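You operate a simulated robot arm through the tools that you are given. There is no shell and no other tool. Be economical: measure what you need, move in short steps, check, and stop when the job is done.

You are at the controls of a simulated two-armed robot. One attempt, no reset.

JOB
Fill the oil jar with oil to the line and screw its lid on.
Fine: shut the tap; the sealed jar ends on the work mat. Set down upright: oil jar.
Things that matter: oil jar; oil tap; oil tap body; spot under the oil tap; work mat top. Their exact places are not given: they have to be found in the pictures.

The check looks at the end state, three seconds after you hand in, the way a careful person would. Anything else that was tipped, shoved, dropped, spilled or broken makes it a failure. A push-on lid holds only when it is set on centred and level and pressed home; a screw cap is set on level and turned clockwise until tight.

ROBOT AND FRAMES
Two 7-joint arms with two-finger grippers on one trunk, on a base that drives. Base frame: it is fixed to the floor where the robot stands at the start and does not move with it; the origin is under the middle of the robot, x ahead of it, y to its left, z up; the surface under the hand at the start is at about z = 90. Readings come in cm, rad, newtons and seconds.
The left shoulder is at the start at [6, 12.3, 94.5], the right one opposite. With the tool pointing down near the work surface each hand reaches from about 34 to 80 cm from the robot's upright axis, wherever it stands, measured 20 degrees to its own side. Places, roughly: oil tap [80, 0, 110]; oil tap body [80, 0, 100]; spot under the oil tap [70, 0, 90]; work mat top [50, 20, 90]. Payload 1.47 kg a hand.
Tool frame (each hand has its own): the origin (TCP) lies between the finger pads and is the grasp point; the fingertips stand 1.6 cm ahead of it; z points along the fingers, y is the line along which they close. Largest opening 8.7 cm; the body of the gripper starts 5.5 cm behind the TCP.
Orientation is that of the tool frame in the base frame, as a unit quaternion [w, x, y, z]. With the fingers straight down and closing along the base's y, the tool's x points along the base's -x, its y along +y and its z along -z.

CONTROLS
- The arms move only by the tool servo_tool. It takes "left_targets", "right_targets" or both (then of equal length, played together; a hand with none holds still); each is a list of rows, each an object (a shift or turn left out is 0, a gripper value left out holds the last) with "offset": the shift along the tool's x, y, z in cm, a list of three; "turn": the turn, a rotation vector about the tool's x, y, z in rad, a list of three; "gripper": the finger opening in cm, from 0 to 8.7. In form: [{"offset": [x, y, z], "turn": [rx, ry, rz], "gripper": gripper}, ...]. A call has 1 to 12 rows; each row is the pose to reach, as a shift and turn from the pose commanded when the call began, along the tool's axes at that moment. A row lasts 0.2 s, in which the tool goes at most 5 cm and 0.15 rad; a call with a longer step from one row to the next is refused whole, and so is a gripper value outside its range. A pose out of reach is approached as far as the arm can. The call stops where the force on the tool passes 80 N (or 10 N more than at its start, if that is more) or the arm is blocked; 0.2 s more then pass. Each finger travels about 15.3 cm/s and halts on what it meets, pressing with about 21 N; the grip force reading is that of the motor and also rises with nothing between the fingers. The clock runs only during rows and for 0.2 s after the last one: add rows that repeat a pose to give the fingers time. The reply holds the time, the measured pose of the TCP, the force on the tool along the base axes, the opening and the grip force, in the units named above and with some noise, with the torque about the TCP (base axes, N m) and any sound that the robot's microphone picked up.
- Cameras (640 x 400 px; columns grow to the right, rows downward): "scene" is now at [9.66, 2, 152.42]; the picture's right is [0.21, -0.98, 0.00], its down [-0.52, -0.11, -0.85] and it looks along [0.83, 0.18, -0.53] (base axes); focal length 251 px, centre (320, 200). "left" rides on the left gripper at [7.3, -1.2, -9] in its tool frame; the picture's right is [0.16, 0.99, 0.00], its down [-0.72, 0.12, -0.68] and it looks along [-0.67, 0.11, 0.73] (tool axes); focal length 247 px, centre (320, 200). "right" rides on the right gripper at [7.3, 1.2, -9] in its tool frame; the picture's right is [-0.16, 0.99, 0.00], its down [-0.72, -0.12, -0.68] and it looks along [-0.67, -0.11, 0.73] (tool axes); focal length 247 px, centre (320, 200).
- snapshot(camera): a new picture of that camera. The clock stands still meanwhile.
- move_column(by): slides the trunk up (or, below 0, down) by that many cm; the arms and the scene camera ride with it, the base frame stays. It gives what a move gives, with no picture.
- steer(legs): drives the robot by 1 to 6 legs, each [ahead, left, turn to the left] in cm, cm and rad, along the robot's own axes; the way and the turn of a leg run together, so that a leg with both is an arc; at most 150 cm and 3.142 rad a leg. The arms and the cameras ride along, it lands a little off, and it stops where it bumps. It gives what a move gives.
- pan_tilt(pan, tilt): turns the head with the scene camera to pan (to the left, within 2.094 rad either way) and tilt (down, from -0.506 to 1.204), counted from straight ahead of the robot. It gives what a move gives.
- measure_at(camera, pixels): for up to 12 pixels [column, row] of the newest picture of that camera ("zoom" is the newest enlarged one), the place [x, y, z] in the base frame of the surface seen there, good to about 0.2 cm. The clock stands still meanwhile.
- close_up(camera, box): a new picture of the part [left, top, right, bottom] of that camera's present view, enlarged. The clock stands still meanwhile.
- job_done(): hands the job in; it is judged then, once.

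Keep the steps short. Do not move on a guess: measure, check each grasp and each placing, and mend mistakes. In all there are 80 turns and 62 pictures (those below and enlarged ones count). Leave the grippers open and the arms clear of the work at the hand-in unless told otherwise, and finish with a single line.

The tools are called by a JSON object that holds its "method" and its "body". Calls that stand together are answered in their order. servo_tool: Moves the arms, as the interface text tells. Its arguments: {"type":"object","properties":{"left_targets":{"type":"array","items":{"type":"object","properties":{"offset":{"type":"array","items":{"type":"number"}},"turn":{"type":"array","items":{"type":"number"}},"gripper":{"type":"number"}}}},"right_targets":{"type":"array","items":{"type":"object","properties":{"offset":{"type":"array","items":{"type":"number"}},"turn":{"type":"array","items":{"type":"number"}},"gripper":{"type":"number"}}}}},"required":[]} The other tools are called the same way: move_column (by) slides the trunk up or down; steer (legs) drives the base; pan_tilt (pan, tilt) turns the head that bears the scene camera; snapshot (camera) takes a picture; measure_at (camera, pixels) gives the place of the surface under pixels of a picture; close_up (camera, box) takes an enlarged picture of a part of a camera's view; job_done () hands the job in.

At the start:

```text
clock: 0.0
left_tcp_pos: [40.94, 22.26, 135.64]
left_tcp_rot: [0.0, 0.0, 1.0, 0.0]
left_force: [0.2, 0.4, -0.2]
left_moment: [0.02, 0.02, 0.01]
left_finger_gap: 8.7
left_gripper_force: 0.0
right_tcp_pos: [43.38, -17.4, 125.66]
right_tcp_rot: [0.0, 0.001, 1.0, 0.0]
right_force: [-0.6, 0.0, -0.3]
right_moment: [-0.01, 0.0, 0.03]
right_finger_gap: 8.71
right_gripper_force: 0.0
trunk travel left (down, up): [-10.0, 13.0]
robot x, y, heading: [-0.0, 0.19, 0.002]
head pan, tilt: [0.213, 0.56]
```

scene: 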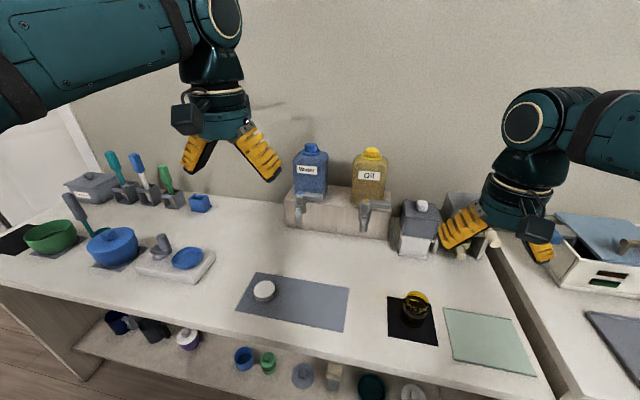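
right: 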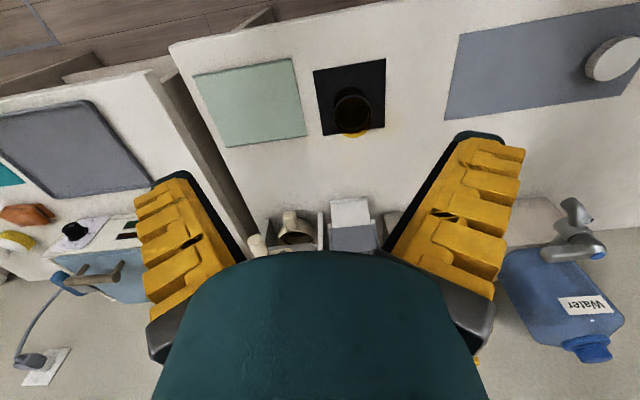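
left: 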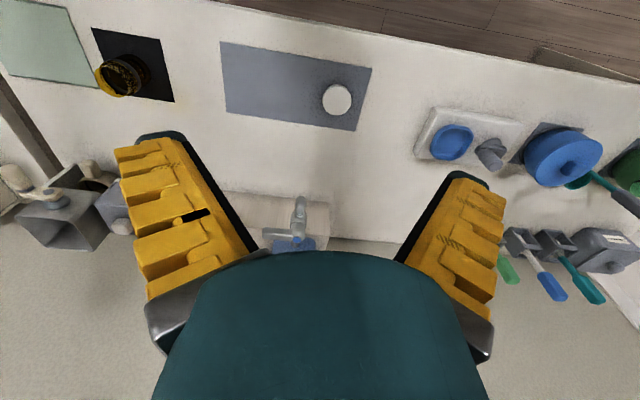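

I see the oil tank (yellow, about 368,175), its tap (375,210), a jar on a black mat (415,305), and a white lid on the grey mat (264,290). I'll zoom in on the jar and the taps first.

{"method": "close_up", "body": {"camera": "scene", "box": [270, 130, 430, 250]}}

{"method": "close_up", "body": {"camera": "scene", "box": [230, 250, 450, 370]}}

{"method": "measure_at", "body": {"camera": "scene", "pixels": [[264, 285], [264, 299], [413, 293], [415, 310], [400, 330], [375, 206], [364, 232], [300, 225], [310, 310], [390, 230], [320, 300], [430, 335]]}}

```text
3.33 times, centred on (350, 190) of scene
```

zoom: 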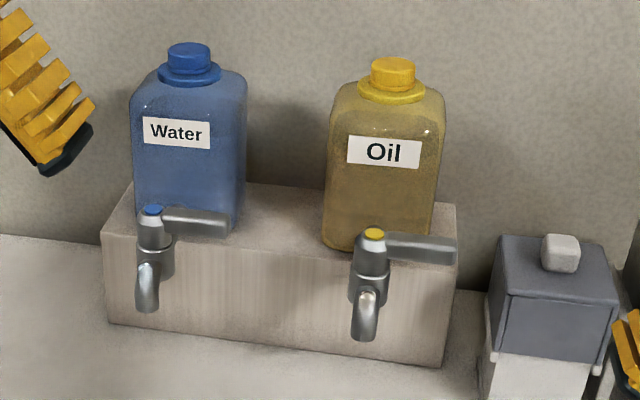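

```text
2.91 times, centred on (340, 310) of scene
```

zoom: 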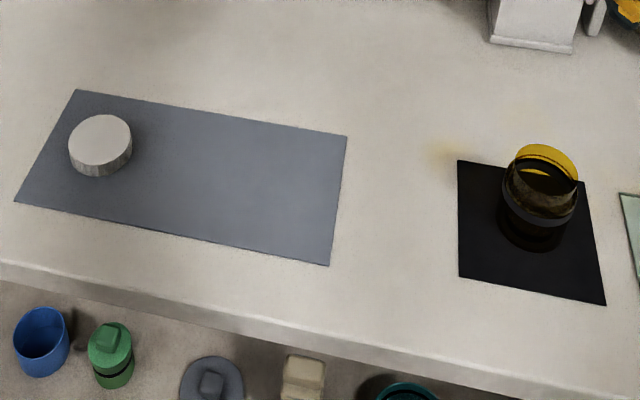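

```text
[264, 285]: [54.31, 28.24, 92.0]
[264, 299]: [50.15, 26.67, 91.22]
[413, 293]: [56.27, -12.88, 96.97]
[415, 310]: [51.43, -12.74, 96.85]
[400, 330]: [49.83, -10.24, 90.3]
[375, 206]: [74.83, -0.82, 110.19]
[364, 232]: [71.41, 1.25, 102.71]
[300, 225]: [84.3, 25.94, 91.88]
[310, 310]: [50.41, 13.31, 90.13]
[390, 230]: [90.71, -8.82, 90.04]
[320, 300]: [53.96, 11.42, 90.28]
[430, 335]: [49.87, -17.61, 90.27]
```

Zooming tighter on the jar and the oil tap to read their shapes and the fill line.

{"method": "close_up", "body": {"camera": "scene", "box": [390, 280, 440, 345]}}

{"method": "measure_at", "body": {"camera": "zoom", "pixels": [[320, 80], [320, 100], [240, 140], [400, 140], [320, 180], [320, 230], [320, 280], [250, 200], [390, 200], [320, 60]]}}

{"method": "close_up", "body": {"camera": "scene", "box": [340, 175, 400, 225]}}

{"method": "close_up", "body": {"camera": "right", "box": [300, 50, 400, 150]}}

```text
6.15 times, centred on (415, 312) of scene
```

zoom: 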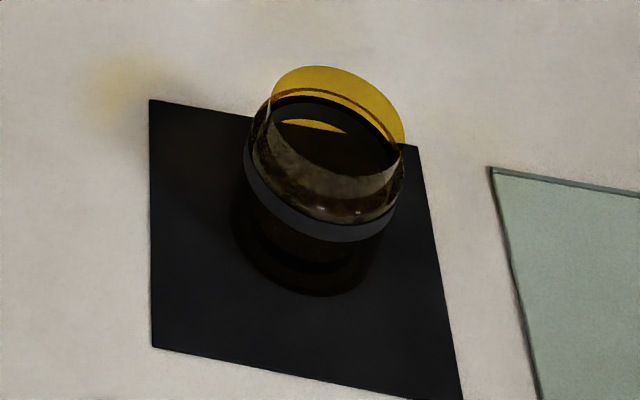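

```text
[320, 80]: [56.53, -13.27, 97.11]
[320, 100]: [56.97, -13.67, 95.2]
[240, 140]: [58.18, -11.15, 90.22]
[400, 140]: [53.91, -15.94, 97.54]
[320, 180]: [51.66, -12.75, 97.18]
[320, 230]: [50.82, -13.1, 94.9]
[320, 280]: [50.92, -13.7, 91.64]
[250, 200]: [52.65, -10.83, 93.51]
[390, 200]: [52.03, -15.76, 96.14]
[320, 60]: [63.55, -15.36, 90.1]
```

```text
8.00 times, centred on (370, 200) of scene
```

zoom: 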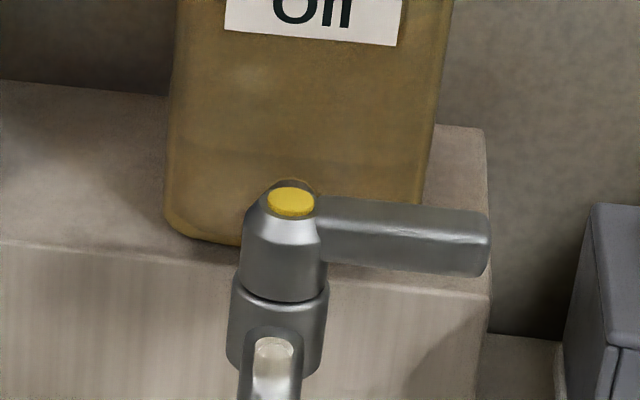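

```text
4.00 times, centred on (350, 100) of right
```

zoom: 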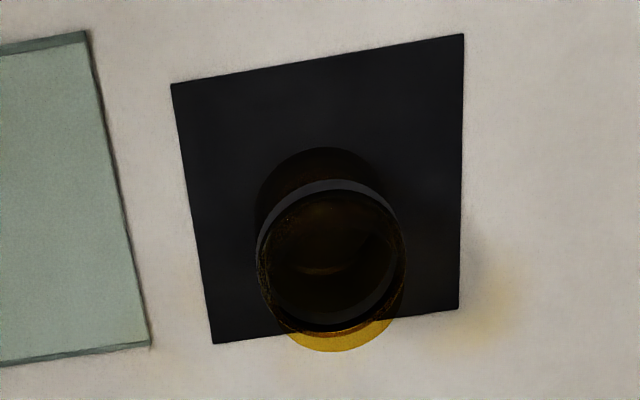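

The jar is amber glass with a rim near z≈97, a grey line band near z≈95, centre about (54,-13.4). The spout needs a tilted grasp (45° forward-down) so the hand stays clear of it. First I tilt the right hand and bring it behind and above the jar.

{"method": "servo_tool", "body": {"right_targets": [{"offset": [0, 0.7, 3], "turn": [0, -0.131, 0], "gripper": 8.7}, {"offset": [0, 1.4, 6], "turn": [0, -0.262, 0]}, {"offset": [-0.5, 2.1, 9], "turn": [0, -0.393, 0]}, {"offset": [-1, 2.8, 12], "turn": [0, -0.524, 0]}, {"offset": [-1, 3.4, 15], "turn": [0, -0.655, 0]}, {"offset": [-1, 4, 18], "turn": [0, -0.785, 0]}, {"offset": [-1, 4, 18], "turn": [0, -0.785, 0]}]}}

{"method": "snapshot", "body": {"camera": "right"}}

{"method": "snapshot", "body": {"camera": "scene"}}

```text
clock: 1.6
left_tcp_pos: [40.86, 22.17, 135.67]
left_tcp_rot: [0.0, 0.0, 1.0, 0.001]
left_force: [1.0, 0.0, 0.5]
left_moment: [0.03, -0.04, 0.02]
left_finger_gap: 8.69
left_gripper_force: 0.1
right_tcp_pos: [44.11, -13.46, 107.68]
right_tcp_rot: [0.383, -0.002, 0.924, 0.001]
right_force: [-0.4, -0.1, 0.2]
right_moment: [0.0, -0.04, -0.03]
right_finger_gap: 8.71
right_gripper_force: 0.1
trunk travel left (down, up): [-10.0, 13.0]
robot x, y, heading: [0.03, 0.11, -0.001]
head pan, tilt: [0.213, 0.56]
```

```text
53 pictures are left
```

right: 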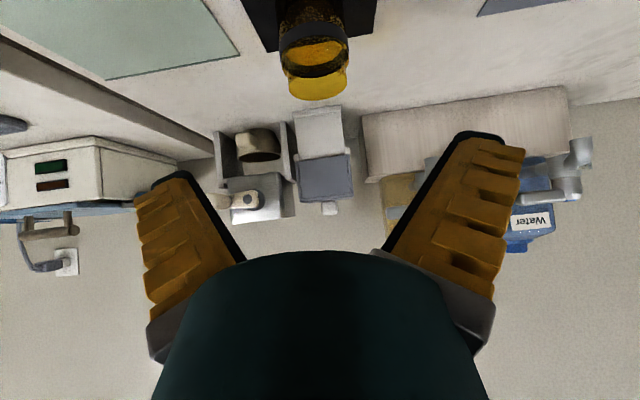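

```text
52 pictures are left
```

scene: 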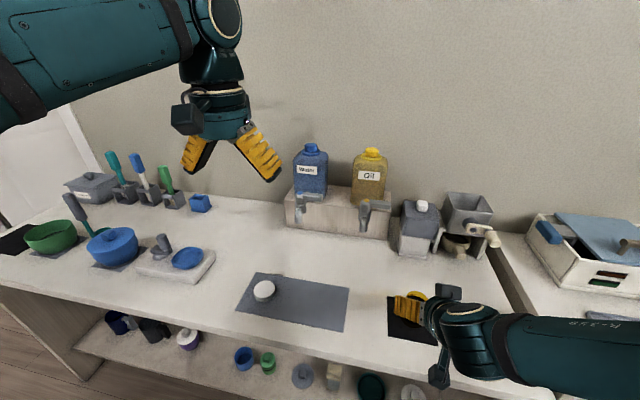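

The right camera sees the jar (upside-down, columns ~280–348, rows ~0–100). I'll zoom in and measure its rim, line and centre.

{"method": "close_up", "body": {"camera": "right", "box": [264, 0, 364, 110]}}

{"method": "measure_at", "body": {"camera": "right", "pixels": [[313, 97], [313, 70], [290, 72], [338, 72], [280, 40], [284, 35], [313, 30], [342, 35], [346, 40], [313, 15]]}}

```text
3.64 times, centred on (314, 55) of right
```

zoom: 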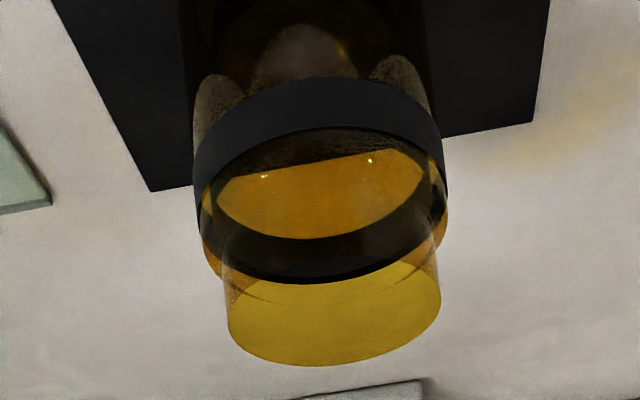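

```text
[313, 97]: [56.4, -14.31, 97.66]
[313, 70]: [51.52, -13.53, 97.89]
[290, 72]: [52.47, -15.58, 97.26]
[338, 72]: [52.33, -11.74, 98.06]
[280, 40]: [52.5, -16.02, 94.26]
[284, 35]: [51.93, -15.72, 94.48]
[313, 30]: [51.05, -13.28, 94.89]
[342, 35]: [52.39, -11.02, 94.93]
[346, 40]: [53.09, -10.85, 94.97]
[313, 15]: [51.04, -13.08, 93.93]
```

Jar: neck radius ≈2.45, body radius ≈2.9, centre (53.95,-13.5), rim z≈98. The fill band is at z≈94–95. Now I approach along the tilted axis to TCP (53.9,-13.5,93.5).

{"method": "servo_tool", "body": {"right_targets": [{"offset": [1.5, 0, 4]}, {"offset": [3.07, 0, 8]}, {"offset": [3.07, 0, 11]}, {"offset": [3.07, 0, 14]}, {"offset": [3.07, 0, 16]}, {"offset": [3.07, 0, 17]}, {"offset": [3.07, 0, 17]}]}}

{"method": "snapshot", "body": {"camera": "right"}}

{"method": "close_up", "body": {"camera": "scene", "box": [340, 240, 500, 380]}}

```text
clock: 3.2
left_tcp_pos: [40.97, 22.14, 135.63]
left_tcp_rot: [0.0, 0.0, 1.0, 0.001]
left_force: [-0.6, -0.6, 0.8]
left_moment: [0.03, -0.03, 0.01]
left_finger_gap: 8.69
left_gripper_force: 0.0
right_tcp_pos: [53.98, -13.33, 93.33]
right_tcp_rot: [0.382, 0.0, 0.924, -0.001]
right_force: [0.4, -0.3, 0.2]
right_moment: [0.0, 0.0, 0.01]
right_finger_gap: 8.72
right_gripper_force: 0.0
trunk travel left (down, up): [-10.0, 13.0]
robot x, y, heading: [-0.42, 0.06, -0.002]
head pan, tilt: [0.213, 0.56]
```

```text
50 pictures are left
```

right: 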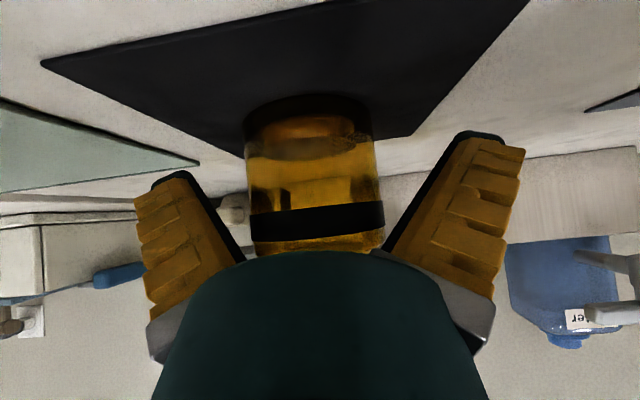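

```text
2.86 times, centred on (420, 310) of scene
```

zoom: 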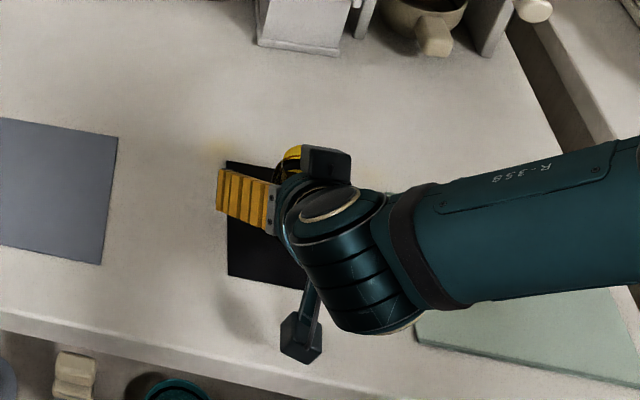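

The jar is centred between the fingers. Closing the right gripper gently.

{"method": "servo_tool", "body": {"right_targets": [{"gripper": 7}, {"gripper": 6}, {"gripper": 5.2}, {"gripper": 5.2}, {"gripper": 5.2}]}}

```text
clock: 4.4
left_tcp_pos: [40.78, 22.15, 135.69]
left_tcp_rot: [0.0, 0.001, 1.0, 0.0]
left_force: [0.0, 0.0, 0.1]
left_moment: [0.01, -0.03, 0.02]
left_finger_gap: 8.71
left_gripper_force: 0.1
right_tcp_pos: [53.97, -13.18, 93.33]
right_tcp_rot: [0.383, 0.0, 0.924, 0.0]
right_force: [0.5, -0.3, 0.9]
right_moment: [0.02, -0.04, -0.02]
right_finger_gap: 6.02
right_gripper_force: 21.3
trunk travel left (down, up): [-10.0, 13.0]
robot x, y, heading: [0.12, -0.12, -0.002]
head pan, tilt: [0.213, 0.56]
```

Held, at 6.02 cm opening and 21 N. I'll lift it 5 cm and then measure the oil spout.

{"method": "servo_tool", "body": {"right_targets": [{"offset": [-1.2, 0, -1.2]}, {"offset": [-2.4, 0, -2.4]}, {"offset": [-3.54, 0, -3.54]}, {"offset": [-3.54, 0, -3.54]}]}}

{"method": "close_up", "body": {"camera": "scene", "box": [330, 190, 410, 240]}}

{"method": "measure_at", "body": {"camera": "zoom", "pixels": [[253, 240], [262, 340], [262, 310], [275, 135], [275, 200], [310, 110], [420, 125], [460, 130], [420, 160], [262, 270], [244, 320], [280, 320]]}}

```text
clock: 5.4
left_tcp_pos: [40.88, 22.07, 135.76]
left_tcp_rot: [0.0, 0.0, 1.0, 0.0]
left_force: [-0.4, 0.6, 0.5]
left_moment: [0.02, 0.0, -0.01]
left_finger_gap: 8.7
left_gripper_force: 0.1
right_tcp_pos: [54.06, -13.19, 98.5]
right_tcp_rot: [0.383, 0.0, 0.924, 0.0]
right_force: [0.2, 0.0, -0.8]
right_moment: [0.01, 0.01, 0.0]
right_finger_gap: 6.01
right_gripper_force: 21.0
trunk travel left (down, up): [-10.0, 13.0]
robot x, y, heading: [0.05, 0.16, 0.004]
head pan, tilt: [0.213, 0.56]
```

```text
8.00 times, centred on (370, 215) of scene
```

zoom: 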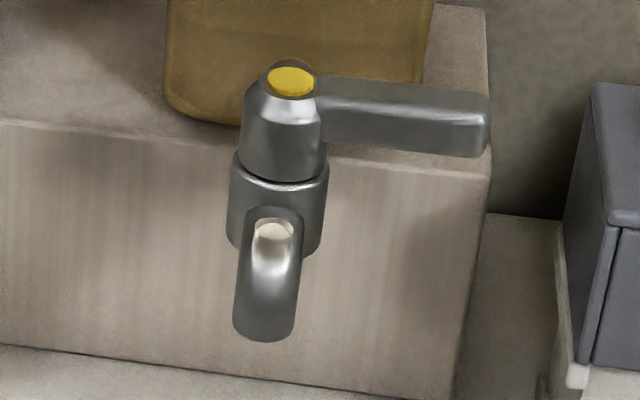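

```text
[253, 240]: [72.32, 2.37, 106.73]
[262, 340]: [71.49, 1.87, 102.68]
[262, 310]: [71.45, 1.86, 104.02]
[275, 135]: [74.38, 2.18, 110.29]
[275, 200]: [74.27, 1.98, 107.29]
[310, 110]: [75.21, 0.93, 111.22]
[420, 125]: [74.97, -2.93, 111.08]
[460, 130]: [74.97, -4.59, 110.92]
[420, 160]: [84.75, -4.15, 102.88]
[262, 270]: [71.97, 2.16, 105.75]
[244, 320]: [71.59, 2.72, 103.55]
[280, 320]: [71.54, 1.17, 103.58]
```

The spout axis is at about (72.3, 1.95) with its tip at z≈102.5. The lever pivots near (75.9, 1.95), points to −y, and sits at z≈110. I'll carry the jar low (rim z≈100) to under the spout.

{"method": "servo_tool", "body": {"right_targets": [{"offset": [-1.14, 2.3, 2.02]}, {"offset": [-2.27, 4.6, 4.05]}, {"offset": [-3.41, 6.9, 6.07]}, {"offset": [-4.55, 9.2, 8.09]}, {"offset": [-6.1, 10.7, 9.82]}, {"offset": [-7.66, 12.2, 11.55]}, {"offset": [-9.2, 13.7, 13.3]}, {"offset": [-10.77, 15.14, 15.02]}, {"offset": [-10.77, 15.14, 15.02]}]}}

{"method": "snapshot", "body": {"camera": "scene"}}

{"method": "snapshot", "body": {"camera": "right"}}

```text
clock: 7.4
left_tcp_pos: [40.84, 22.06, 135.67]
left_tcp_rot: [0.0, 0.0, 1.0, 0.001]
left_force: [0.3, -0.1, -0.2]
left_moment: [0.0, -0.02, 0.05]
left_finger_gap: 8.73
left_gripper_force: 0.1
right_tcp_pos: [72.27, 1.84, 95.41]
right_tcp_rot: [0.383, 0.0, 0.924, 0.0]
right_force: [-6.9, -0.3, 0.7]
right_moment: [0.11, -0.63, 0.01]
right_finger_gap: 6.03
right_gripper_force: 21.4
trunk travel left (down, up): [-10.0, 13.0]
robot x, y, heading: [0.11, 0.07, 0.003]
head pan, tilt: [0.213, 0.56]
```

```text
47 pictures are left
```

scene: 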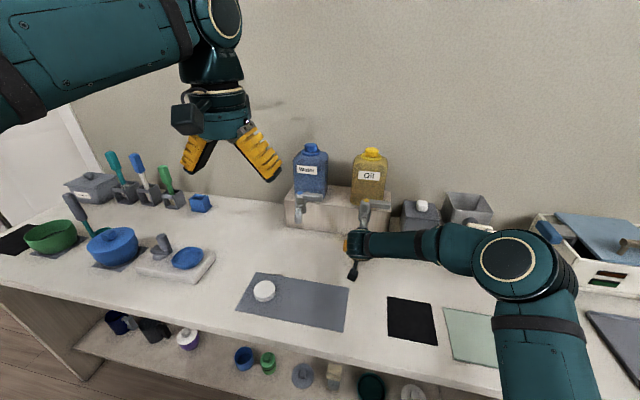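

```text
46 pictures are left
```

right: 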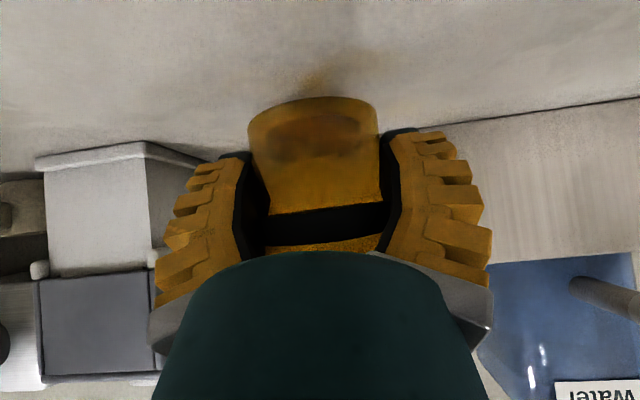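

There is a −6.9 N reading in x, and the lever looks different. I'm checking closely before moving.

{"method": "close_up", "body": {"camera": "scene", "box": [320, 180, 420, 290]}}

{"method": "measure_at", "body": {"camera": "zoom", "pixels": [[290, 70], [300, 100], [295, 140], [290, 180], [210, 210], [230, 260], [320, 200], [240, 220]]}}

```text
3.64 times, centred on (370, 235) of scene
```

zoom: 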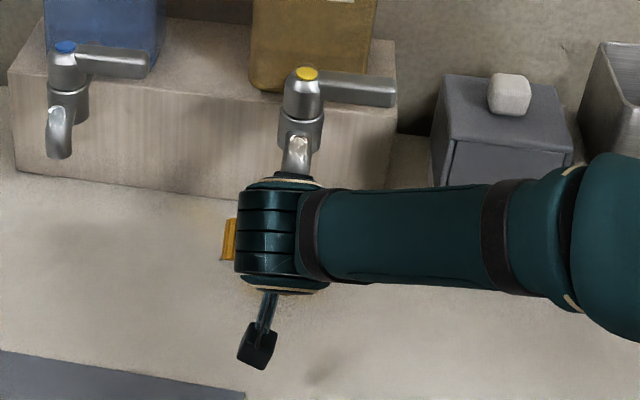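

```text
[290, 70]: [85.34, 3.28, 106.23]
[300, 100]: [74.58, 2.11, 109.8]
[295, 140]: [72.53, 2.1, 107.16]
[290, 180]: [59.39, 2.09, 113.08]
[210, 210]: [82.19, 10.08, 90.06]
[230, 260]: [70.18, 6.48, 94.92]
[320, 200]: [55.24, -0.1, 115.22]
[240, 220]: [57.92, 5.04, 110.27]
```

The taps are unmoved. The torque puts the contact at z≈104.5, which is the top of my hand lightly against the spout's front. I'll back off 1.5 cm, lower most of the way, then go forward again.

{"method": "servo_tool", "body": {"right_targets": [{"offset": [0.53, 0, -0.53]}, {"offset": [1.06, 0, -1.06]}, {"offset": [1.7, 0, -0.42]}, {"offset": [2.19, 0, 0.07]}, {"offset": [2.19, 0, 0.07]}, {"offset": [1.66, 0, 0.6]}, {"offset": [1.13, 0.1, 1.13]}, {"offset": [1.13, 0.1, 1.13]}]}}

```text
clock: 9.2
left_tcp_pos: [40.82, 22.19, 135.74]
left_tcp_rot: [0.0, 0.0, 1.0, 0.0]
left_force: [-0.8, -0.5, -0.4]
left_moment: [-0.03, 0.02, 0.0]
left_finger_gap: 8.71
left_gripper_force: 0.2
right_tcp_pos: [72.24, 2.05, 93.84]
right_tcp_rot: [0.383, 0.0, 0.924, 0.0]
right_force: [-3.8, -1.3, 0.1]
right_moment: [0.05, -0.31, 0.0]
right_finger_gap: 5.97
right_gripper_force: 21.3
trunk travel left (down, up): [-10.0, 13.0]
robot x, y, heading: [0.34, 0.08, 0.0]
head pan, tilt: [0.213, 0.56]
```

Still lightly touching the spout tip (−3.8 N). I'll ease back 0.45 cm and set the jar down, which still leaves the nozzle well inside the neck.

{"method": "servo_tool", "body": {"right_targets": [{"offset": [0.32, 0, -0.32]}, {"offset": [0.5, 0, -0.14]}, {"offset": [0.67, 0, 0.035]}, {"offset": [0.67, 0, 0.035]}, {"offset": [0.67, 0, 0.035]}]}}

{"method": "snapshot", "body": {"camera": "right"}}

```text
clock: 10.4
left_tcp_pos: [40.89, 22.06, 135.73]
left_tcp_rot: [0.0, 0.0, 1.0, 0.0]
left_force: [0.0, -0.3, -0.1]
left_moment: [-0.01, 0.02, 0.0]
left_finger_gap: 8.7
left_gripper_force: 0.1
right_tcp_pos: [71.75, 1.96, 93.34]
right_tcp_rot: [0.382, 0.0, 0.924, 0.0]
right_force: [-0.4, 0.0, -1.4]
right_moment: [0.0, -0.04, -0.01]
right_finger_gap: 6.0
right_gripper_force: 20.9
trunk travel left (down, up): [-10.0, 13.0]
robot x, y, heading: [-0.09, -0.1, 0.0]
head pan, tilt: [0.213, 0.56]
```

```text
44 pictures are left
```

right: 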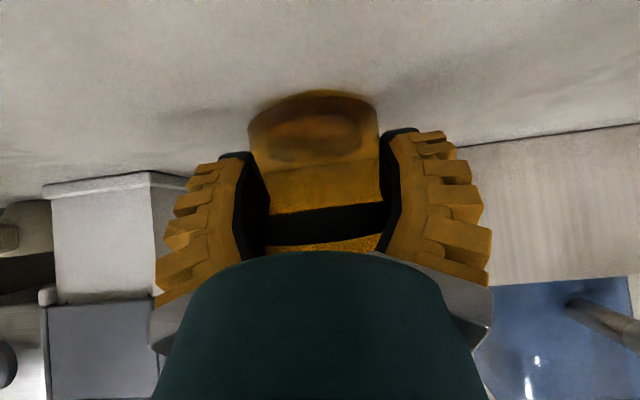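

Contact is gone and the jar is at its grasp height, so it's on the counter. Opening and retreating along the tool axis.

{"method": "servo_tool", "body": {"right_targets": [{"gripper": 7}, {"gripper": 8.7}, {"gripper": 8.7}, {"offset": [0, 0, -3]}, {"offset": [0, 0, -7]}, {"offset": [0, 0, -11]}, {"offset": [0, 0, -15]}, {"offset": [-1, -4, -17]}, {"offset": [-2, -8, -18]}, {"offset": [-2, -8, -18]}]}}

{"method": "close_up", "body": {"camera": "scene", "box": [320, 180, 420, 270]}}

{"method": "snapshot", "body": {"camera": "right"}}

```text
clock: 12.6
left_tcp_pos: [40.84, 22.2, 135.58]
left_tcp_rot: [-0.001, 0.0, 1.0, 0.0]
left_force: [0.1, -0.4, 0.3]
left_moment: [0.0, 0.0, 0.0]
left_finger_gap: 8.71
left_gripper_force: 0.1
right_tcp_pos: [60.47, -5.94, 107.53]
right_tcp_rot: [0.383, 0.0, 0.924, 0.0]
right_force: [-0.8, 0.7, -0.3]
right_moment: [-0.03, 0.02, -0.02]
right_finger_gap: 8.69
right_gripper_force: 0.0
trunk travel left (down, up): [-10.0, 13.0]
robot x, y, heading: [-0.05, 0.09, 0.002]
head pan, tilt: [0.213, 0.56]
```

```text
4.44 times, centred on (370, 225) of scene
```

zoom: 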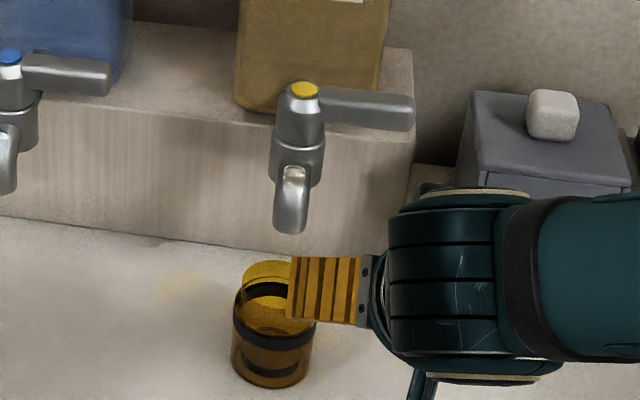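

```text
42 pictures are left
```

right: 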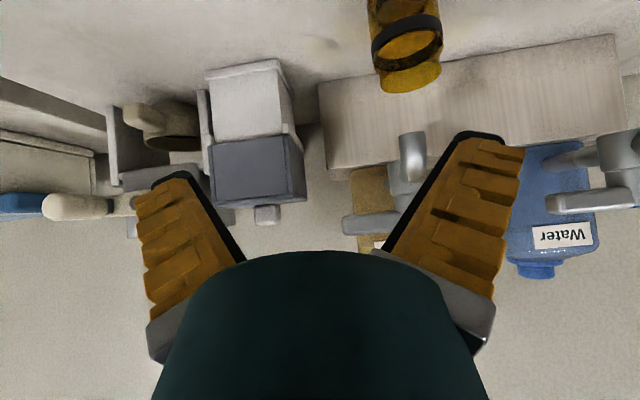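

The jar stands upright under the spout. To plan the lever move, I measure the lever, tank front, block top and jar rim.

{"method": "measure_at", "body": {"camera": "zoom", "pixels": [[305, 90], [350, 95], [405, 98], [350, 118], [405, 122], [330, 60], [260, 100], [380, 60], [268, 264], [270, 322], [400, 150], [395, 75]]}}

{"method": "measure_at", "body": {"camera": "right", "pixels": [[350, 225], [375, 222], [395, 220], [412, 140], [412, 160], [410, 90], [405, 65], [372, 190], [360, 225], [412, 130]]}}

```text
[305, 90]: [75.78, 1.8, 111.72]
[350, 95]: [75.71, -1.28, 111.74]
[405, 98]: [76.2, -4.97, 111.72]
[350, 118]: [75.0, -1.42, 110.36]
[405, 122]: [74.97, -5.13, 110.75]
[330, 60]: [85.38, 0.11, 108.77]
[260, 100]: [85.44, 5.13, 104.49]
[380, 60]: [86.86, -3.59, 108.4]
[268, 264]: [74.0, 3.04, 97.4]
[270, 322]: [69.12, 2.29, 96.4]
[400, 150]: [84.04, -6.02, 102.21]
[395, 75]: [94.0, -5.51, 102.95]
```

```text
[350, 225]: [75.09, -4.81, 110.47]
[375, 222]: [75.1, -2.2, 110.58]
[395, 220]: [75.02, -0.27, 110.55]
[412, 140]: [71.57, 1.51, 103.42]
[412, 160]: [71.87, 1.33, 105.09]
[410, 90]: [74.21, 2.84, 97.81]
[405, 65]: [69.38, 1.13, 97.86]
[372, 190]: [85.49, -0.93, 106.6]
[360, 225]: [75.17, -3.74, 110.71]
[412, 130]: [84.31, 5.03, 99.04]
```

Lever: x≈75–76.8, z≈109.9–111.7, tip at y≈−5.6, pivot at (75.9,1.9). The tank front is at x=85.4, so there's room to straddle the lever. I'll straighten the right hand and raise it.

{"method": "servo_tool", "body": {"right_targets": [{"offset": [-1.2, -1, -1.2], "turn": [0, 0.131, 0]}, {"offset": [-2.4, -2, -2.4], "turn": [0, 0.262, 0]}, {"offset": [-3.6, -3, -3.6], "turn": [0, 0.393, 0]}, {"offset": [-4.8, -4, -4.8], "turn": [0, 0.524, 0]}, {"offset": [-6, -5, -6], "turn": [0, 0.655, 0]}, {"offset": [-7.07, -6, -7.07], "turn": [0, 0.785, 0], "gripper": 3.4}, {"offset": [-7.07, -6, -7.07], "turn": [0, 0.785, 0]}]}}

{"method": "servo_tool", "body": {"right_targets": [{"turn": [0, 0, -0.143]}, {"turn": [0, 0, -0.286]}, {"turn": [0, 0, -0.428]}, {"turn": [0, 0, -0.571]}, {"turn": [0, 0, -0.714]}, {"turn": [0, 0, -0.857]}, {"turn": [0, 0, -1.0]}, {"turn": [0, 0, -1.142]}, {"turn": [0, 0, -1.285]}, {"turn": [0, 0, -1.428]}, {"turn": [0, 0, -1.571]}, {"turn": [0, 0, -1.571]}]}}

```text
clock: 14.2
left_tcp_pos: [40.8, 22.23, 135.71]
left_tcp_rot: [0.0, 0.0, 1.0, 0.0]
left_force: [-0.1, -0.4, 0.1]
left_moment: [0.01, -0.02, 0.01]
left_finger_gap: 8.69
left_gripper_force: 0.1
right_tcp_pos: [60.5, -11.99, 117.38]
right_tcp_rot: [0.0, -0.001, 1.0, 0.0]
right_force: [-0.8, 0.4, 0.2]
right_moment: [-0.03, 0.0, 0.01]
right_finger_gap: 4.0
right_gripper_force: 4.5
trunk travel left (down, up): [-10.0, 13.0]
robot x, y, heading: [0.31, -0.16, 0.004]
head pan, tilt: [0.213, 0.56]
```

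```text
clock: 16.8
left_tcp_pos: [40.8, 22.07, 135.58]
left_tcp_rot: [0.0, 0.0, 1.0, 0.0]
left_force: [0.3, 0.2, 0.2]
left_moment: [-0.01, 0.01, 0.02]
left_finger_gap: 8.72
left_gripper_force: 0.1
right_tcp_pos: [60.56, -12.01, 117.6]
right_tcp_rot: [0.0, 0.708, -0.707, 0.0]
right_force: [-0.2, 0.6, 0.1]
right_moment: [0.01, -0.01, 0.02]
right_finger_gap: 4.01
right_gripper_force: 4.0
trunk travel left (down, up): [-10.0, 13.0]
robot x, y, heading: [-0.32, 0.14, 0.001]
head pan, tilt: [0.213, 0.56]
```

Orientation is good (tool x→−y, y→−x). Moving above the lever first, then a picture check.

{"method": "servo_tool", "body": {"right_targets": [{"offset": [-2, -3.5, 0]}, {"offset": [-4, -7, 0]}, {"offset": [-6, -10.5, 0.5]}, {"offset": [-7.5, -13.5, 1]}, {"offset": [-8.5, -15.35, 1]}, {"offset": [-8.5, -15.35, 1]}]}}

{"method": "snapshot", "body": {"camera": "right"}}

{"method": "close_up", "body": {"camera": "scene", "box": [320, 140, 460, 270]}}

```text
clock: 18.2
left_tcp_pos: [40.84, 22.05, 135.75]
left_tcp_rot: [-0.001, 0.0, 1.0, -0.001]
left_force: [-0.2, 0.1, 0.8]
left_moment: [-0.02, -0.01, -0.01]
left_finger_gap: 8.71
left_gripper_force: 0.0
right_tcp_pos: [70.74, -4.91, 115.05]
right_tcp_rot: [0.0, 0.707, -0.707, 0.0]
right_force: [-0.2, 0.3, 0.0]
right_moment: [0.0, -0.01, 0.02]
right_finger_gap: 4.01
right_gripper_force: 4.4
right hand out of reach, approached as far as the arm can: row 3, 4, 5, 6
trunk travel left (down, up): [-10.0, 13.0]
robot x, y, heading: [0.09, 0.08, 0.001]
head pan, tilt: [0.213, 0.56]
```

```text
41 pictures are left
```

right: 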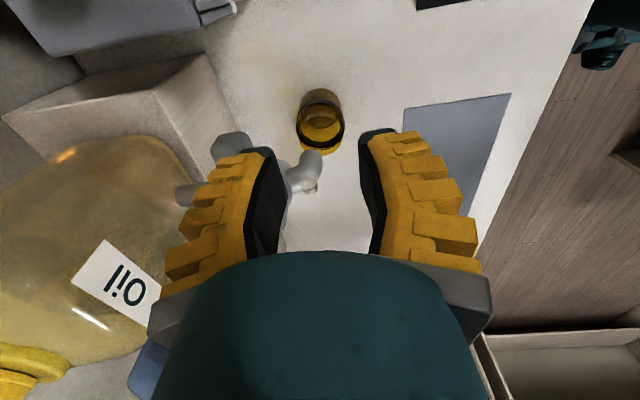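

```text
3.08 times, centred on (390, 205) of scene
```

zoom: 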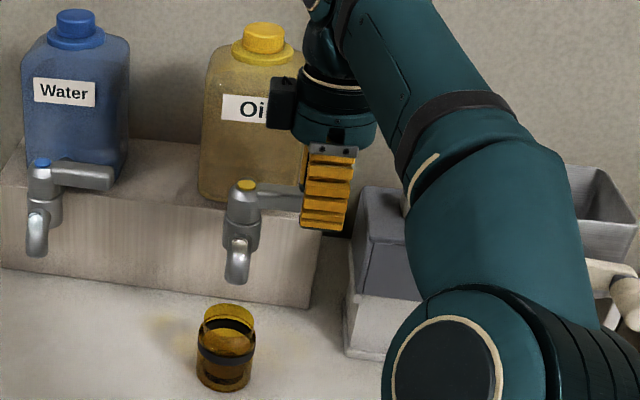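

Out of reach by ~5 cm. Raising the trunk brings the shoulder nearer wrist height, so I'll do that.

{"method": "move_column", "body": {"by": 12}}

{"method": "servo_tool", "body": {"right_targets": [{"offset": [0, -1, 2]}, {"offset": [-0.7, -3, 4]}, {"offset": [-1.4, -5.1, 7]}, {"offset": [-1.4, -5.1, 9]}, {"offset": [-1.4, -5.1, 9]}]}}

```text
clock: 19.7
left_tcp_pos: [40.96, 22.16, 147.63]
left_tcp_rot: [-0.001, 0.0, 1.0, 0.0]
left_force: [0.3, -0.9, 0.1]
left_moment: [0.02, -0.01, 0.03]
left_finger_gap: 8.72
left_gripper_force: 0.0
right_tcp_pos: [70.68, -4.69, 126.85]
right_tcp_rot: [-0.001, 0.707, -0.707, 0.001]
right_force: [0.3, -0.4, -0.3]
right_moment: [0.02, -0.02, -0.03]
right_finger_gap: 4.0
right_gripper_force: 4.7
trunk travel left (down, up): [-22.0, 1.0]
robot x, y, heading: [-0.36, 0.27, 0.001]
head pan, tilt: [0.213, 0.56]
```

```text
clock: 20.9
left_tcp_pos: [40.82, 22.1, 147.63]
left_tcp_rot: [-0.001, 0.0, 1.0, 0.0]
left_force: [-0.6, -0.2, -0.1]
left_moment: [0.02, -0.02, -0.02]
left_finger_gap: 8.73
left_gripper_force: 0.1
right_tcp_pos: [73.3, -4.03, 117.63]
right_tcp_rot: [0.0, 0.707, -0.707, 0.001]
right_force: [0.6, 0.6, 0.8]
right_moment: [-0.01, 0.0, 0.02]
right_finger_gap: 3.97
right_gripper_force: 4.3
right hand out of reach, approached as far as the arm can: row 2, 3, 4, 5
trunk travel left (down, up): [-22.0, 1.0]
robot x, y, heading: [0.15, -0.25, -0.001]
head pan, tilt: [0.213, 0.56]
```

Still 2.6 cm short. Driving ahead 5 cm, with the hand above everything it could touch.

{"method": "steer", "body": {"legs": [[5, 0, 0]]}}

```text
clock: 21.8
left_tcp_pos: [45.92, 22.12, 147.69]
left_tcp_rot: [-0.001, 0.0, 1.0, 0.001]
left_force: [1.5, -0.9, -1.2]
left_moment: [-0.02, 0.06, 0.01]
left_finger_gap: 8.71
left_gripper_force: 0.0
right_tcp_pos: [78.44, -3.93, 117.6]
right_tcp_rot: [0.001, 0.707, -0.707, -0.001]
right_force: [-0.1, -0.1, -1.0]
right_moment: [-0.01, 0.04, -0.01]
right_finger_gap: 4.02
right_gripper_force: 4.2
trunk travel left (down, up): [-22.0, 1.0]
robot x, y, heading: [4.82, -0.06, 0.005]
head pan, tilt: [0.213, 0.56]
```

No bump. Now I centre over the lever at (75.9,−3.5).

{"method": "servo_tool", "body": {"right_targets": [{"offset": [-0.4, 2.5, 0]}, {"offset": [-0.4, 2.5, 0]}, {"offset": [-0.4, 2.5, 0]}]}}

{"method": "snapshot", "body": {"camera": "right"}}

```text
clock: 22.6
left_tcp_pos: [45.83, 22.15, 147.71]
left_tcp_rot: [0.0, 0.0, 1.0, 0.0]
left_force: [0.3, -0.4, 0.4]
left_moment: [-0.03, -0.03, -0.01]
left_finger_gap: 8.7
left_gripper_force: 0.0
right_tcp_pos: [77.74, -3.28, 118.18]
right_tcp_rot: [0.001, -0.707, 0.707, 0.0]
right_force: [0.1, -0.5, -0.5]
right_moment: [-0.01, 0.0, 0.03]
right_finger_gap: 4.0
right_gripper_force: 4.1
right hand out of reach, approached as far as the arm can: row 1, 2, 3
trunk travel left (down, up): [-22.0, 1.0]
robot x, y, heading: [4.91, 0.04, -0.002]
head pan, tilt: [0.213, 0.56]
```

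```text
39 pictures are left
```

right: 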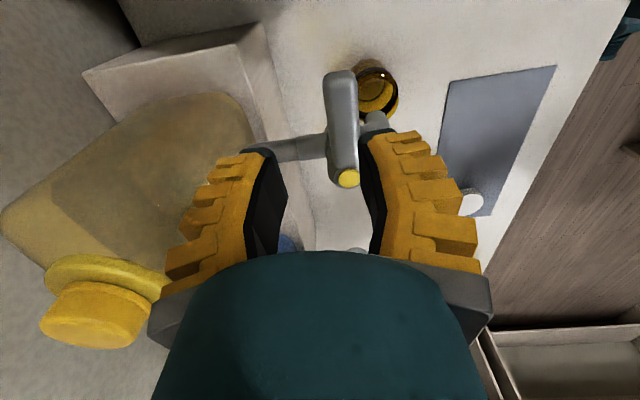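

The command seems to have stayed beyond reach while the arm lagged. I'll bring the command back by the full difference to (75.9,−3.5,118).

{"method": "servo_tool", "body": {"right_targets": [{"offset": [0.9, 3.8, 0.5]}, {"offset": [1.8, 7.6, 1.5]}, {"offset": [1.8, 7.6, 1.5]}, {"offset": [1.8, 7.6, 1.5]}]}}

```text
clock: 23.6
left_tcp_pos: [45.83, 22.14, 147.71]
left_tcp_rot: [0.0, 0.0, 1.0, -0.001]
left_force: [0.2, 0.9, 0.9]
left_moment: [0.01, -0.01, -0.02]
left_finger_gap: 8.68
left_gripper_force: 0.1
right_tcp_pos: [77.73, -3.38, 118.41]
right_tcp_rot: [0.0, 0.707, -0.707, 0.001]
right_force: [0.0, 0.3, 0.5]
right_moment: [0.03, -0.02, 0.02]
right_finger_gap: 4.01
right_gripper_force: 4.2
right hand out of reach, approached as far as the arm can: row 1, 2, 3, 4
trunk travel left (down, up): [-22.0, 1.0]
robot x, y, heading: [4.95, 0.15, 0.006]
head pan, tilt: [0.213, 0.56]
```

Still reported out of reach, so I'll take another pull-back step and watch how the pose responds.

{"method": "servo_tool", "body": {"right_targets": [{"offset": [0, 3, 0]}, {"offset": [0, 5, 0]}, {"offset": [0, 5, 0]}]}}

```text
clock: 24.4
left_tcp_pos: [45.86, 22.15, 147.64]
left_tcp_rot: [-0.001, 0.0, 1.0, 0.001]
left_force: [-0.4, 0.5, -0.2]
left_moment: [0.01, 0.0, 0.01]
left_finger_gap: 8.72
left_gripper_force: 0.1
right_tcp_pos: [77.29, -2.25, 119.3]
right_tcp_rot: [0.001, 0.708, -0.707, -0.001]
right_force: [-0.6, 0.0, 0.3]
right_moment: [0.0, -0.02, 0.01]
right_finger_gap: 4.01
right_gripper_force: 4.4
right hand out of reach, approached as far as the arm can: row 1, 2, 3
trunk travel left (down, up): [-22.0, 1.0]
robot x, y, heading: [4.61, 0.11, -0.001]
head pan, tilt: [0.213, 0.56]
```

Continuing to pull the command back until it tracks.

{"method": "servo_tool", "body": {"right_targets": [{"offset": [0, 4, 0]}, {"offset": [0, 8, 0]}, {"offset": [0, 8, 0]}, {"offset": [0, 8, 0]}]}}

```text
clock: 25.4
left_tcp_pos: [45.9, 22.13, 147.61]
left_tcp_rot: [-0.001, 0.0, 1.0, 0.0]
left_force: [-0.9, 0.5, 0.5]
left_moment: [-0.01, 0.02, -0.03]
left_finger_gap: 8.68
left_gripper_force: 0.1
right_tcp_pos: [76.41, -0.7, 121.15]
right_tcp_rot: [0.0, -0.707, 0.708, 0.001]
right_force: [0.3, 0.2, 0.3]
right_moment: [-0.02, 0.01, 0.0]
right_finger_gap: 4.02
right_gripper_force: 4.0
right hand out of reach, approached as far as the arm can: row 1, 2, 3, 4
trunk travel left (down, up): [-22.0, 1.0]
robot x, y, heading: [5.06, -0.0, -0.001]
head pan, tilt: [0.213, 0.56]
```

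The behaviour suggests a joint limit with this yaw. I'll turn the hand back 45° toward its natural yaw and see where the TCP settles.

{"method": "servo_tool", "body": {"right_targets": [{"turn": [0, 0, 0.14]}, {"turn": [0, 0, 0.28]}, {"turn": [0, 0, 0.42]}, {"turn": [0, 0, 0.56]}, {"turn": [0, 0, 0.7]}, {"turn": [0, 0, 0.785]}, {"turn": [0, 0, 0.785]}, {"turn": [0, 0, 0.785]}]}}

```text
clock: 27.2
left_tcp_pos: [45.72, 22.1, 147.6]
left_tcp_rot: [0.0, -0.001, 1.0, 0.0]
left_force: [0.5, 1.0, -0.9]
left_moment: [0.01, -0.02, 0.02]
left_finger_gap: 8.7
left_gripper_force: 0.1
right_tcp_pos: [76.42, -0.94, 121.28]
right_tcp_rot: [0.0, -0.383, 0.924, 0.0]
right_force: [-0.1, -0.5, -0.3]
right_moment: [0.05, 0.03, 0.05]
right_finger_gap: 4.0
right_gripper_force: 4.1
trunk travel left (down, up): [-22.0, 1.0]
robot x, y, heading: [4.94, -0.38, 0.002]
head pan, tilt: [0.213, 0.56]
```

Tracking works at 45° yaw, so it was the yaw limit. I'll straddle the lever at this yaw with a wide gap, opening to 8.2, centring at (75.9,−3.6) and descending partway, then checking.

{"method": "servo_tool", "body": {"right_targets": [{"offset": [1.1, -0.8, 0], "gripper": 8.2}, {"offset": [2.26, -1.56, 2]}, {"offset": [2.26, -1.56, 5]}, {"offset": [2.26, -1.56, 5]}, {"offset": [2.26, -1.56, 5]}]}}

{"method": "snapshot", "body": {"camera": "right"}}

{"method": "close_up", "body": {"camera": "scene", "box": [290, 160, 450, 300]}}

```text
clock: 28.4
left_tcp_pos: [45.91, 22.14, 147.69]
left_tcp_rot: [0.0, 0.0, 1.0, 0.0]
left_force: [0.5, 1.4, 0.3]
left_moment: [-0.01, -0.01, 0.01]
left_finger_gap: 8.71
left_gripper_force: 0.1
right_tcp_pos: [78.03, -3.14, 116.51]
right_tcp_rot: [-0.001, -0.384, 0.924, 0.0]
right_force: [0.1, -0.6, -0.1]
right_moment: [-0.04, -0.04, 0.03]
right_finger_gap: 8.37
right_gripper_force: 1.3
right hand out of reach, approached as far as the arm can: row 1, 2, 3, 4, 5
trunk travel left (down, up): [-22.0, 1.0]
robot x, y, heading: [5.22, -0.37, 0.005]
head pan, tilt: [0.213, 0.56]
```

```text
38 pictures are left
```

right: 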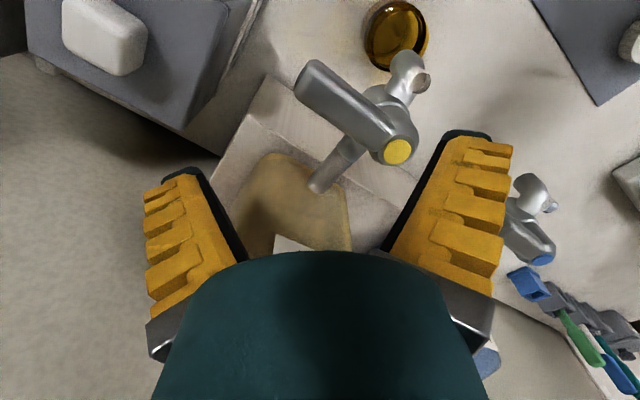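

```text
2.86 times, centred on (370, 230) of scene
```

zoom: 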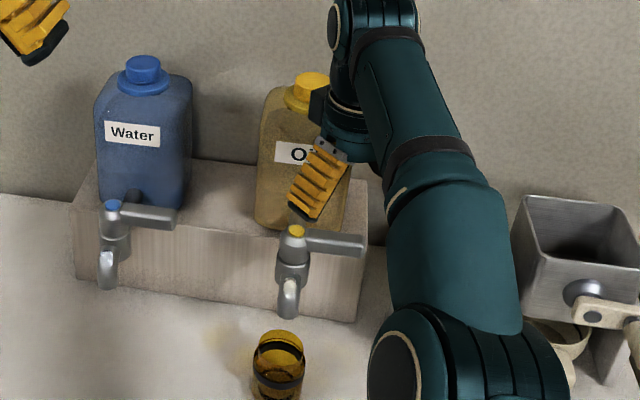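

The arm is extended straight, which is an elbow singularity, so it only slides sideways and won't retract. I'll raise the hand clear and command a strong pull back in x to bend the elbow again.

{"method": "servo_tool", "body": {"right_targets": [{"offset": [0, 0, -4]}, {"offset": [0, 0, -8]}, {"offset": [3, 3, -8]}, {"offset": [6, 6, -8]}, {"offset": [9, 9, -8]}, {"offset": [12, 12, -8]}, {"offset": [15, 15, -8]}, {"offset": [15, 15, -8]}, {"offset": [15, 15, -8]}, {"offset": [15, 15, -8]}, {"offset": [15, 15, -8]}, {"offset": [15, 15, -8]}]}}

```text
clock: 31.0
left_tcp_pos: [45.83, 22.24, 147.75]
left_tcp_rot: [0.0, 0.0, 1.0, 0.0]
left_force: [1.2, -1.0, 0.4]
left_moment: [0.02, -0.03, -0.02]
left_finger_gap: 8.68
left_gripper_force: 0.1
right_tcp_pos: [72.62, 1.17, 130.18]
right_tcp_rot: [-0.001, -0.384, 0.923, -0.001]
right_force: [-0.1, 1.2, 0.4]
right_moment: [0.03, -0.03, -0.02]
right_finger_gap: 8.32
right_gripper_force: 1.4
right hand out of reach, approached as far as the arm can: row 1, 2, 3, 4, 5, 6, 7, 8, 9, 10, 11, 12
trunk travel left (down, up): [-22.0, 1.0]
robot x, y, heading: [4.98, -0.54, 0.0]
head pan, tilt: [0.213, 0.56]
```

I need to see the arm's posture, so I'm taking a scene picture.

{"method": "snapshot", "body": {"camera": "scene"}}

```text
36 pictures are left
```

scene: 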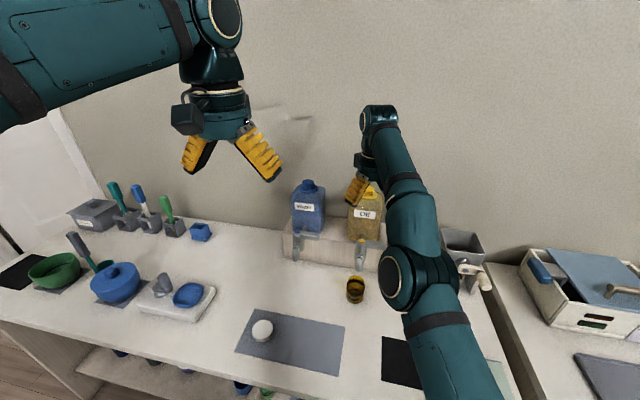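

The arm is straight. I'll command a down-and-back motion, whose tangential part should flex the elbow (safe space: ends at about (62,1,115)).

{"method": "servo_tool", "body": {"right_targets": [{"offset": [1.8, 1.8, 2.5]}, {"offset": [3.6, 3.6, 5]}, {"offset": [5.4, 5.4, 8]}, {"offset": [7.07, 7.07, 11]}, {"offset": [7.07, 7.07, 15]}, {"offset": [7.07, 7.07, 15]}, {"offset": [7.07, 7.07, 15]}, {"offset": [7.07, 7.07, 15]}]}}

```text
clock: 32.8
left_tcp_pos: [45.86, 22.1, 147.71]
left_tcp_rot: [0.0, 0.0, 1.0, 0.0]
left_force: [-0.5, 0.7, -0.5]
left_moment: [0.01, 0.0, 0.0]
left_finger_gap: 8.71
left_gripper_force: 0.1
right_tcp_pos: [75.19, 5.54, 117.69]
right_tcp_rot: [0.0, -0.383, 0.924, 0.0]
right_force: [-0.2, 0.0, 0.7]
right_moment: [0.02, 0.0, -0.01]
right_finger_gap: 8.32
right_gripper_force: 0.3
right hand out of reach, approached as far as the arm can: row 1, 2, 3, 4, 5, 6, 7, 8
trunk travel left (down, up): [-22.0, 1.0]
robot x, y, heading: [4.84, 0.26, 0.005]
head pan, tilt: [0.213, 0.56]
```

Still locked. Next I'll try a sideways (+y) sweep with a pull back, since the elbow normally sits out to the right.

{"method": "servo_tool", "body": {"right_targets": [{"offset": [0, 3, -1]}, {"offset": [0, 6, -2]}, {"offset": [0, 9, -3]}, {"offset": [0, 12, -4]}, {"offset": [0, 15, -4]}, {"offset": [0, 18, -4]}, {"offset": [0, 21.2, -4]}, {"offset": [0, 21.2, -4]}, {"offset": [0, 21.2, -4]}, {"offset": [0, 21.2, -4]}]}}

```text
clock: 35.0
left_tcp_pos: [45.87, 22.15, 147.58]
left_tcp_rot: [-0.001, 0.001, 1.0, 0.0]
left_force: [0.5, 0.1, -0.2]
left_moment: [-0.02, -0.01, 0.01]
left_finger_gap: 8.72
left_gripper_force: 0.0
right_tcp_pos: [64.0, 23.5, 122.65]
right_tcp_rot: [-0.001, -0.384, 0.923, -0.001]
right_force: [0.0, 0.4, -0.2]
right_moment: [-0.02, 0.02, 0.0]
right_finger_gap: 8.33
right_gripper_force: 0.8
right hand out of reach, approached as far as the arm can: row 1, 2, 3, 4, 5, 6, 7, 8, 9, 10
trunk travel left (down, up): [-22.0, 1.0]
robot x, y, heading: [4.8, 0.16, 0.002]
head pan, tilt: [0.213, 0.56]
```

The error shrank to ~5 cm, perhaps a slight bend. Now a strong inward pull from here.

{"method": "servo_tool", "body": {"right_targets": [{"offset": [4.5, -0.3, 0]}, {"offset": [9, -0.7, 0]}, {"offset": [13.5, -1, 0]}, {"offset": [18.4, -1.4, 0]}, {"offset": [18.4, -1.4, 0]}, {"offset": [18.4, -1.4, 0]}, {"offset": [18.4, -1.4, 0]}, {"offset": [18.4, -1.4, 0]}]}}

```text
clock: 36.8
left_tcp_pos: [45.85, 22.12, 147.68]
left_tcp_rot: [0.0, 0.0, 1.0, 0.0]
left_force: [-0.7, 0.3, 0.3]
left_moment: [-0.02, -0.01, 0.02]
left_finger_gap: 8.69
left_gripper_force: 0.1
right_tcp_pos: [65.68, 18.39, 127.57]
right_tcp_rot: [0.0, -0.383, 0.924, 0.0]
right_force: [-0.3, 0.8, 0.4]
right_moment: [-0.02, -0.01, -0.02]
right_finger_gap: 8.31
right_gripper_force: 1.5
right hand out of reach, approached as far as the arm can: row 1, 2, 3, 4, 5, 6, 7, 8
trunk travel left (down, up): [-22.0, 1.0]
robot x, y, heading: [5.4, -0.11, 0.003]
head pan, tilt: [0.213, 0.56]
```

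Still straight. Looking at the elbow to see its hinge direction.

{"method": "snapshot", "body": {"camera": "scene"}}

```text
35 pictures are left
```

scene: 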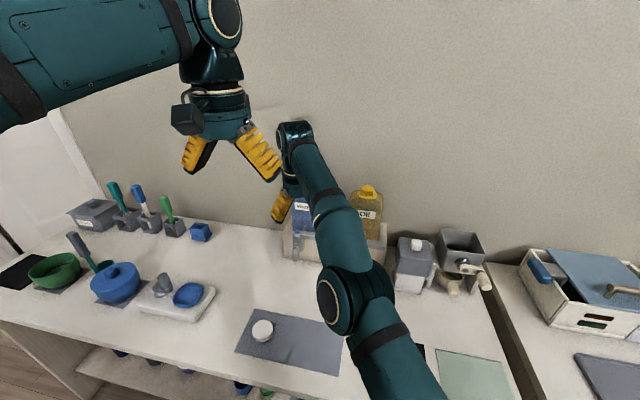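

The hinge looks to flex in a vertical plane. I'll try a large up-and-right sweep with a pull back, away from the left hand.

{"method": "servo_tool", "body": {"right_targets": [{"offset": [3.0, -1.3, -2.5]}, {"offset": [6, -2.6, -5]}, {"offset": [9, -3.9, -7.5]}, {"offset": [12, -5.2, -10]}, {"offset": [15, -6.5, -12.5]}, {"offset": [18, -7.8, -15]}, {"offset": [21, -9.1, -17.5]}, {"offset": [24, -10.4, -20]}, {"offset": [27, -11.6, -22.5]}, {"offset": [29.7, -12.7, -25]}, {"offset": [29.7, -12.7, -25]}, {"offset": [29.7, -12.7, -25]}]}}

```text
clock: 39.4
left_tcp_pos: [45.8, 22.18, 147.7]
left_tcp_rot: [0.0, 0.0, 1.0, 0.0]
left_force: [-0.5, 0.7, 0.2]
left_moment: [0.03, 0.02, 0.01]
left_finger_gap: 8.7
left_gripper_force: 0.0
right_tcp_pos: [53.57, -11.49, 152.45]
right_tcp_rot: [0.0, -0.384, 0.923, 0.0]
right_force: [-0.1, 0.1, -0.7]
right_moment: [-0.01, -0.05, -0.01]
right_finger_gap: 8.33
right_gripper_force: 1.1
right hand out of reach, approached as far as the arm can: row 1, 2
trunk travel left (down, up): [-22.0, 1.0]
robot x, y, heading: [4.75, 0.02, -0.002]
head pan, tilt: [0.213, 0.56]
```

Freed: the elbow is bent and tracking again. I'll drive 5 cm further ahead for reach margin so I don't reach the limit again.

{"method": "steer", "body": {"legs": [[5, 0, 0]]}}

```text
clock: 40.4
left_tcp_pos: [50.85, 22.13, 147.57]
left_tcp_rot: [0.0, 0.0, 1.0, 0.0]
left_force: [-0.3, 0.9, 0.4]
left_moment: [-0.01, 0.03, 0.02]
left_finger_gap: 8.67
left_gripper_force: 0.1
right_tcp_pos: [58.47, -11.41, 152.32]
right_tcp_rot: [0.0, -0.384, 0.923, 0.0]
right_force: [0.5, 0.1, -0.2]
right_moment: [0.0, 0.06, -0.02]
right_finger_gap: 8.35
right_gripper_force: 0.6
trunk travel left (down, up): [-22.0, 1.0]
robot x, y, heading: [9.63, -0.21, -0.0]
head pan, tilt: [0.213, 0.56]
```

Moving to above the lever at (75.9,−3.6,119).

{"method": "servo_tool", "body": {"right_targets": [{"offset": [-1.98, -0.76, 3.7]}, {"offset": [-3.96, -1.51, 7.4]}, {"offset": [-5.93, -2.27, 11.1]}, {"offset": [-7.91, -3.02, 14.8]}, {"offset": [-9.9, -3.8, 18.5]}, {"offset": [-11.9, -4.5, 22.2]}, {"offset": [-13.8, -5.3, 25.9]}, {"offset": [-15.8, -6.0, 29.6]}, {"offset": [-17.8, -6.8, 33.3]}, {"offset": [-17.8, -6.8, 33.3]}]}}

```text
clock: 42.5
left_tcp_pos: [50.5, 21.99, 147.67]
left_tcp_rot: [0.001, 0.0, 1.0, 0.0]
left_force: [-0.2, -0.7, 0.0]
left_moment: [0.02, 0.0, 0.0]
left_finger_gap: 8.71
left_gripper_force: 0.2
right_tcp_pos: [75.55, -3.52, 119.37]
right_tcp_rot: [0.001, -0.384, 0.923, 0.0]
right_force: [-0.2, 0.2, -0.5]
right_moment: [0.01, 0.0, 0.02]
right_finger_gap: 8.3
right_gripper_force: 0.4
trunk travel left (down, up): [-22.0, 1.0]
robot x, y, heading: [9.93, -0.46, 0.001]
head pan, tilt: [0.213, 0.56]
```

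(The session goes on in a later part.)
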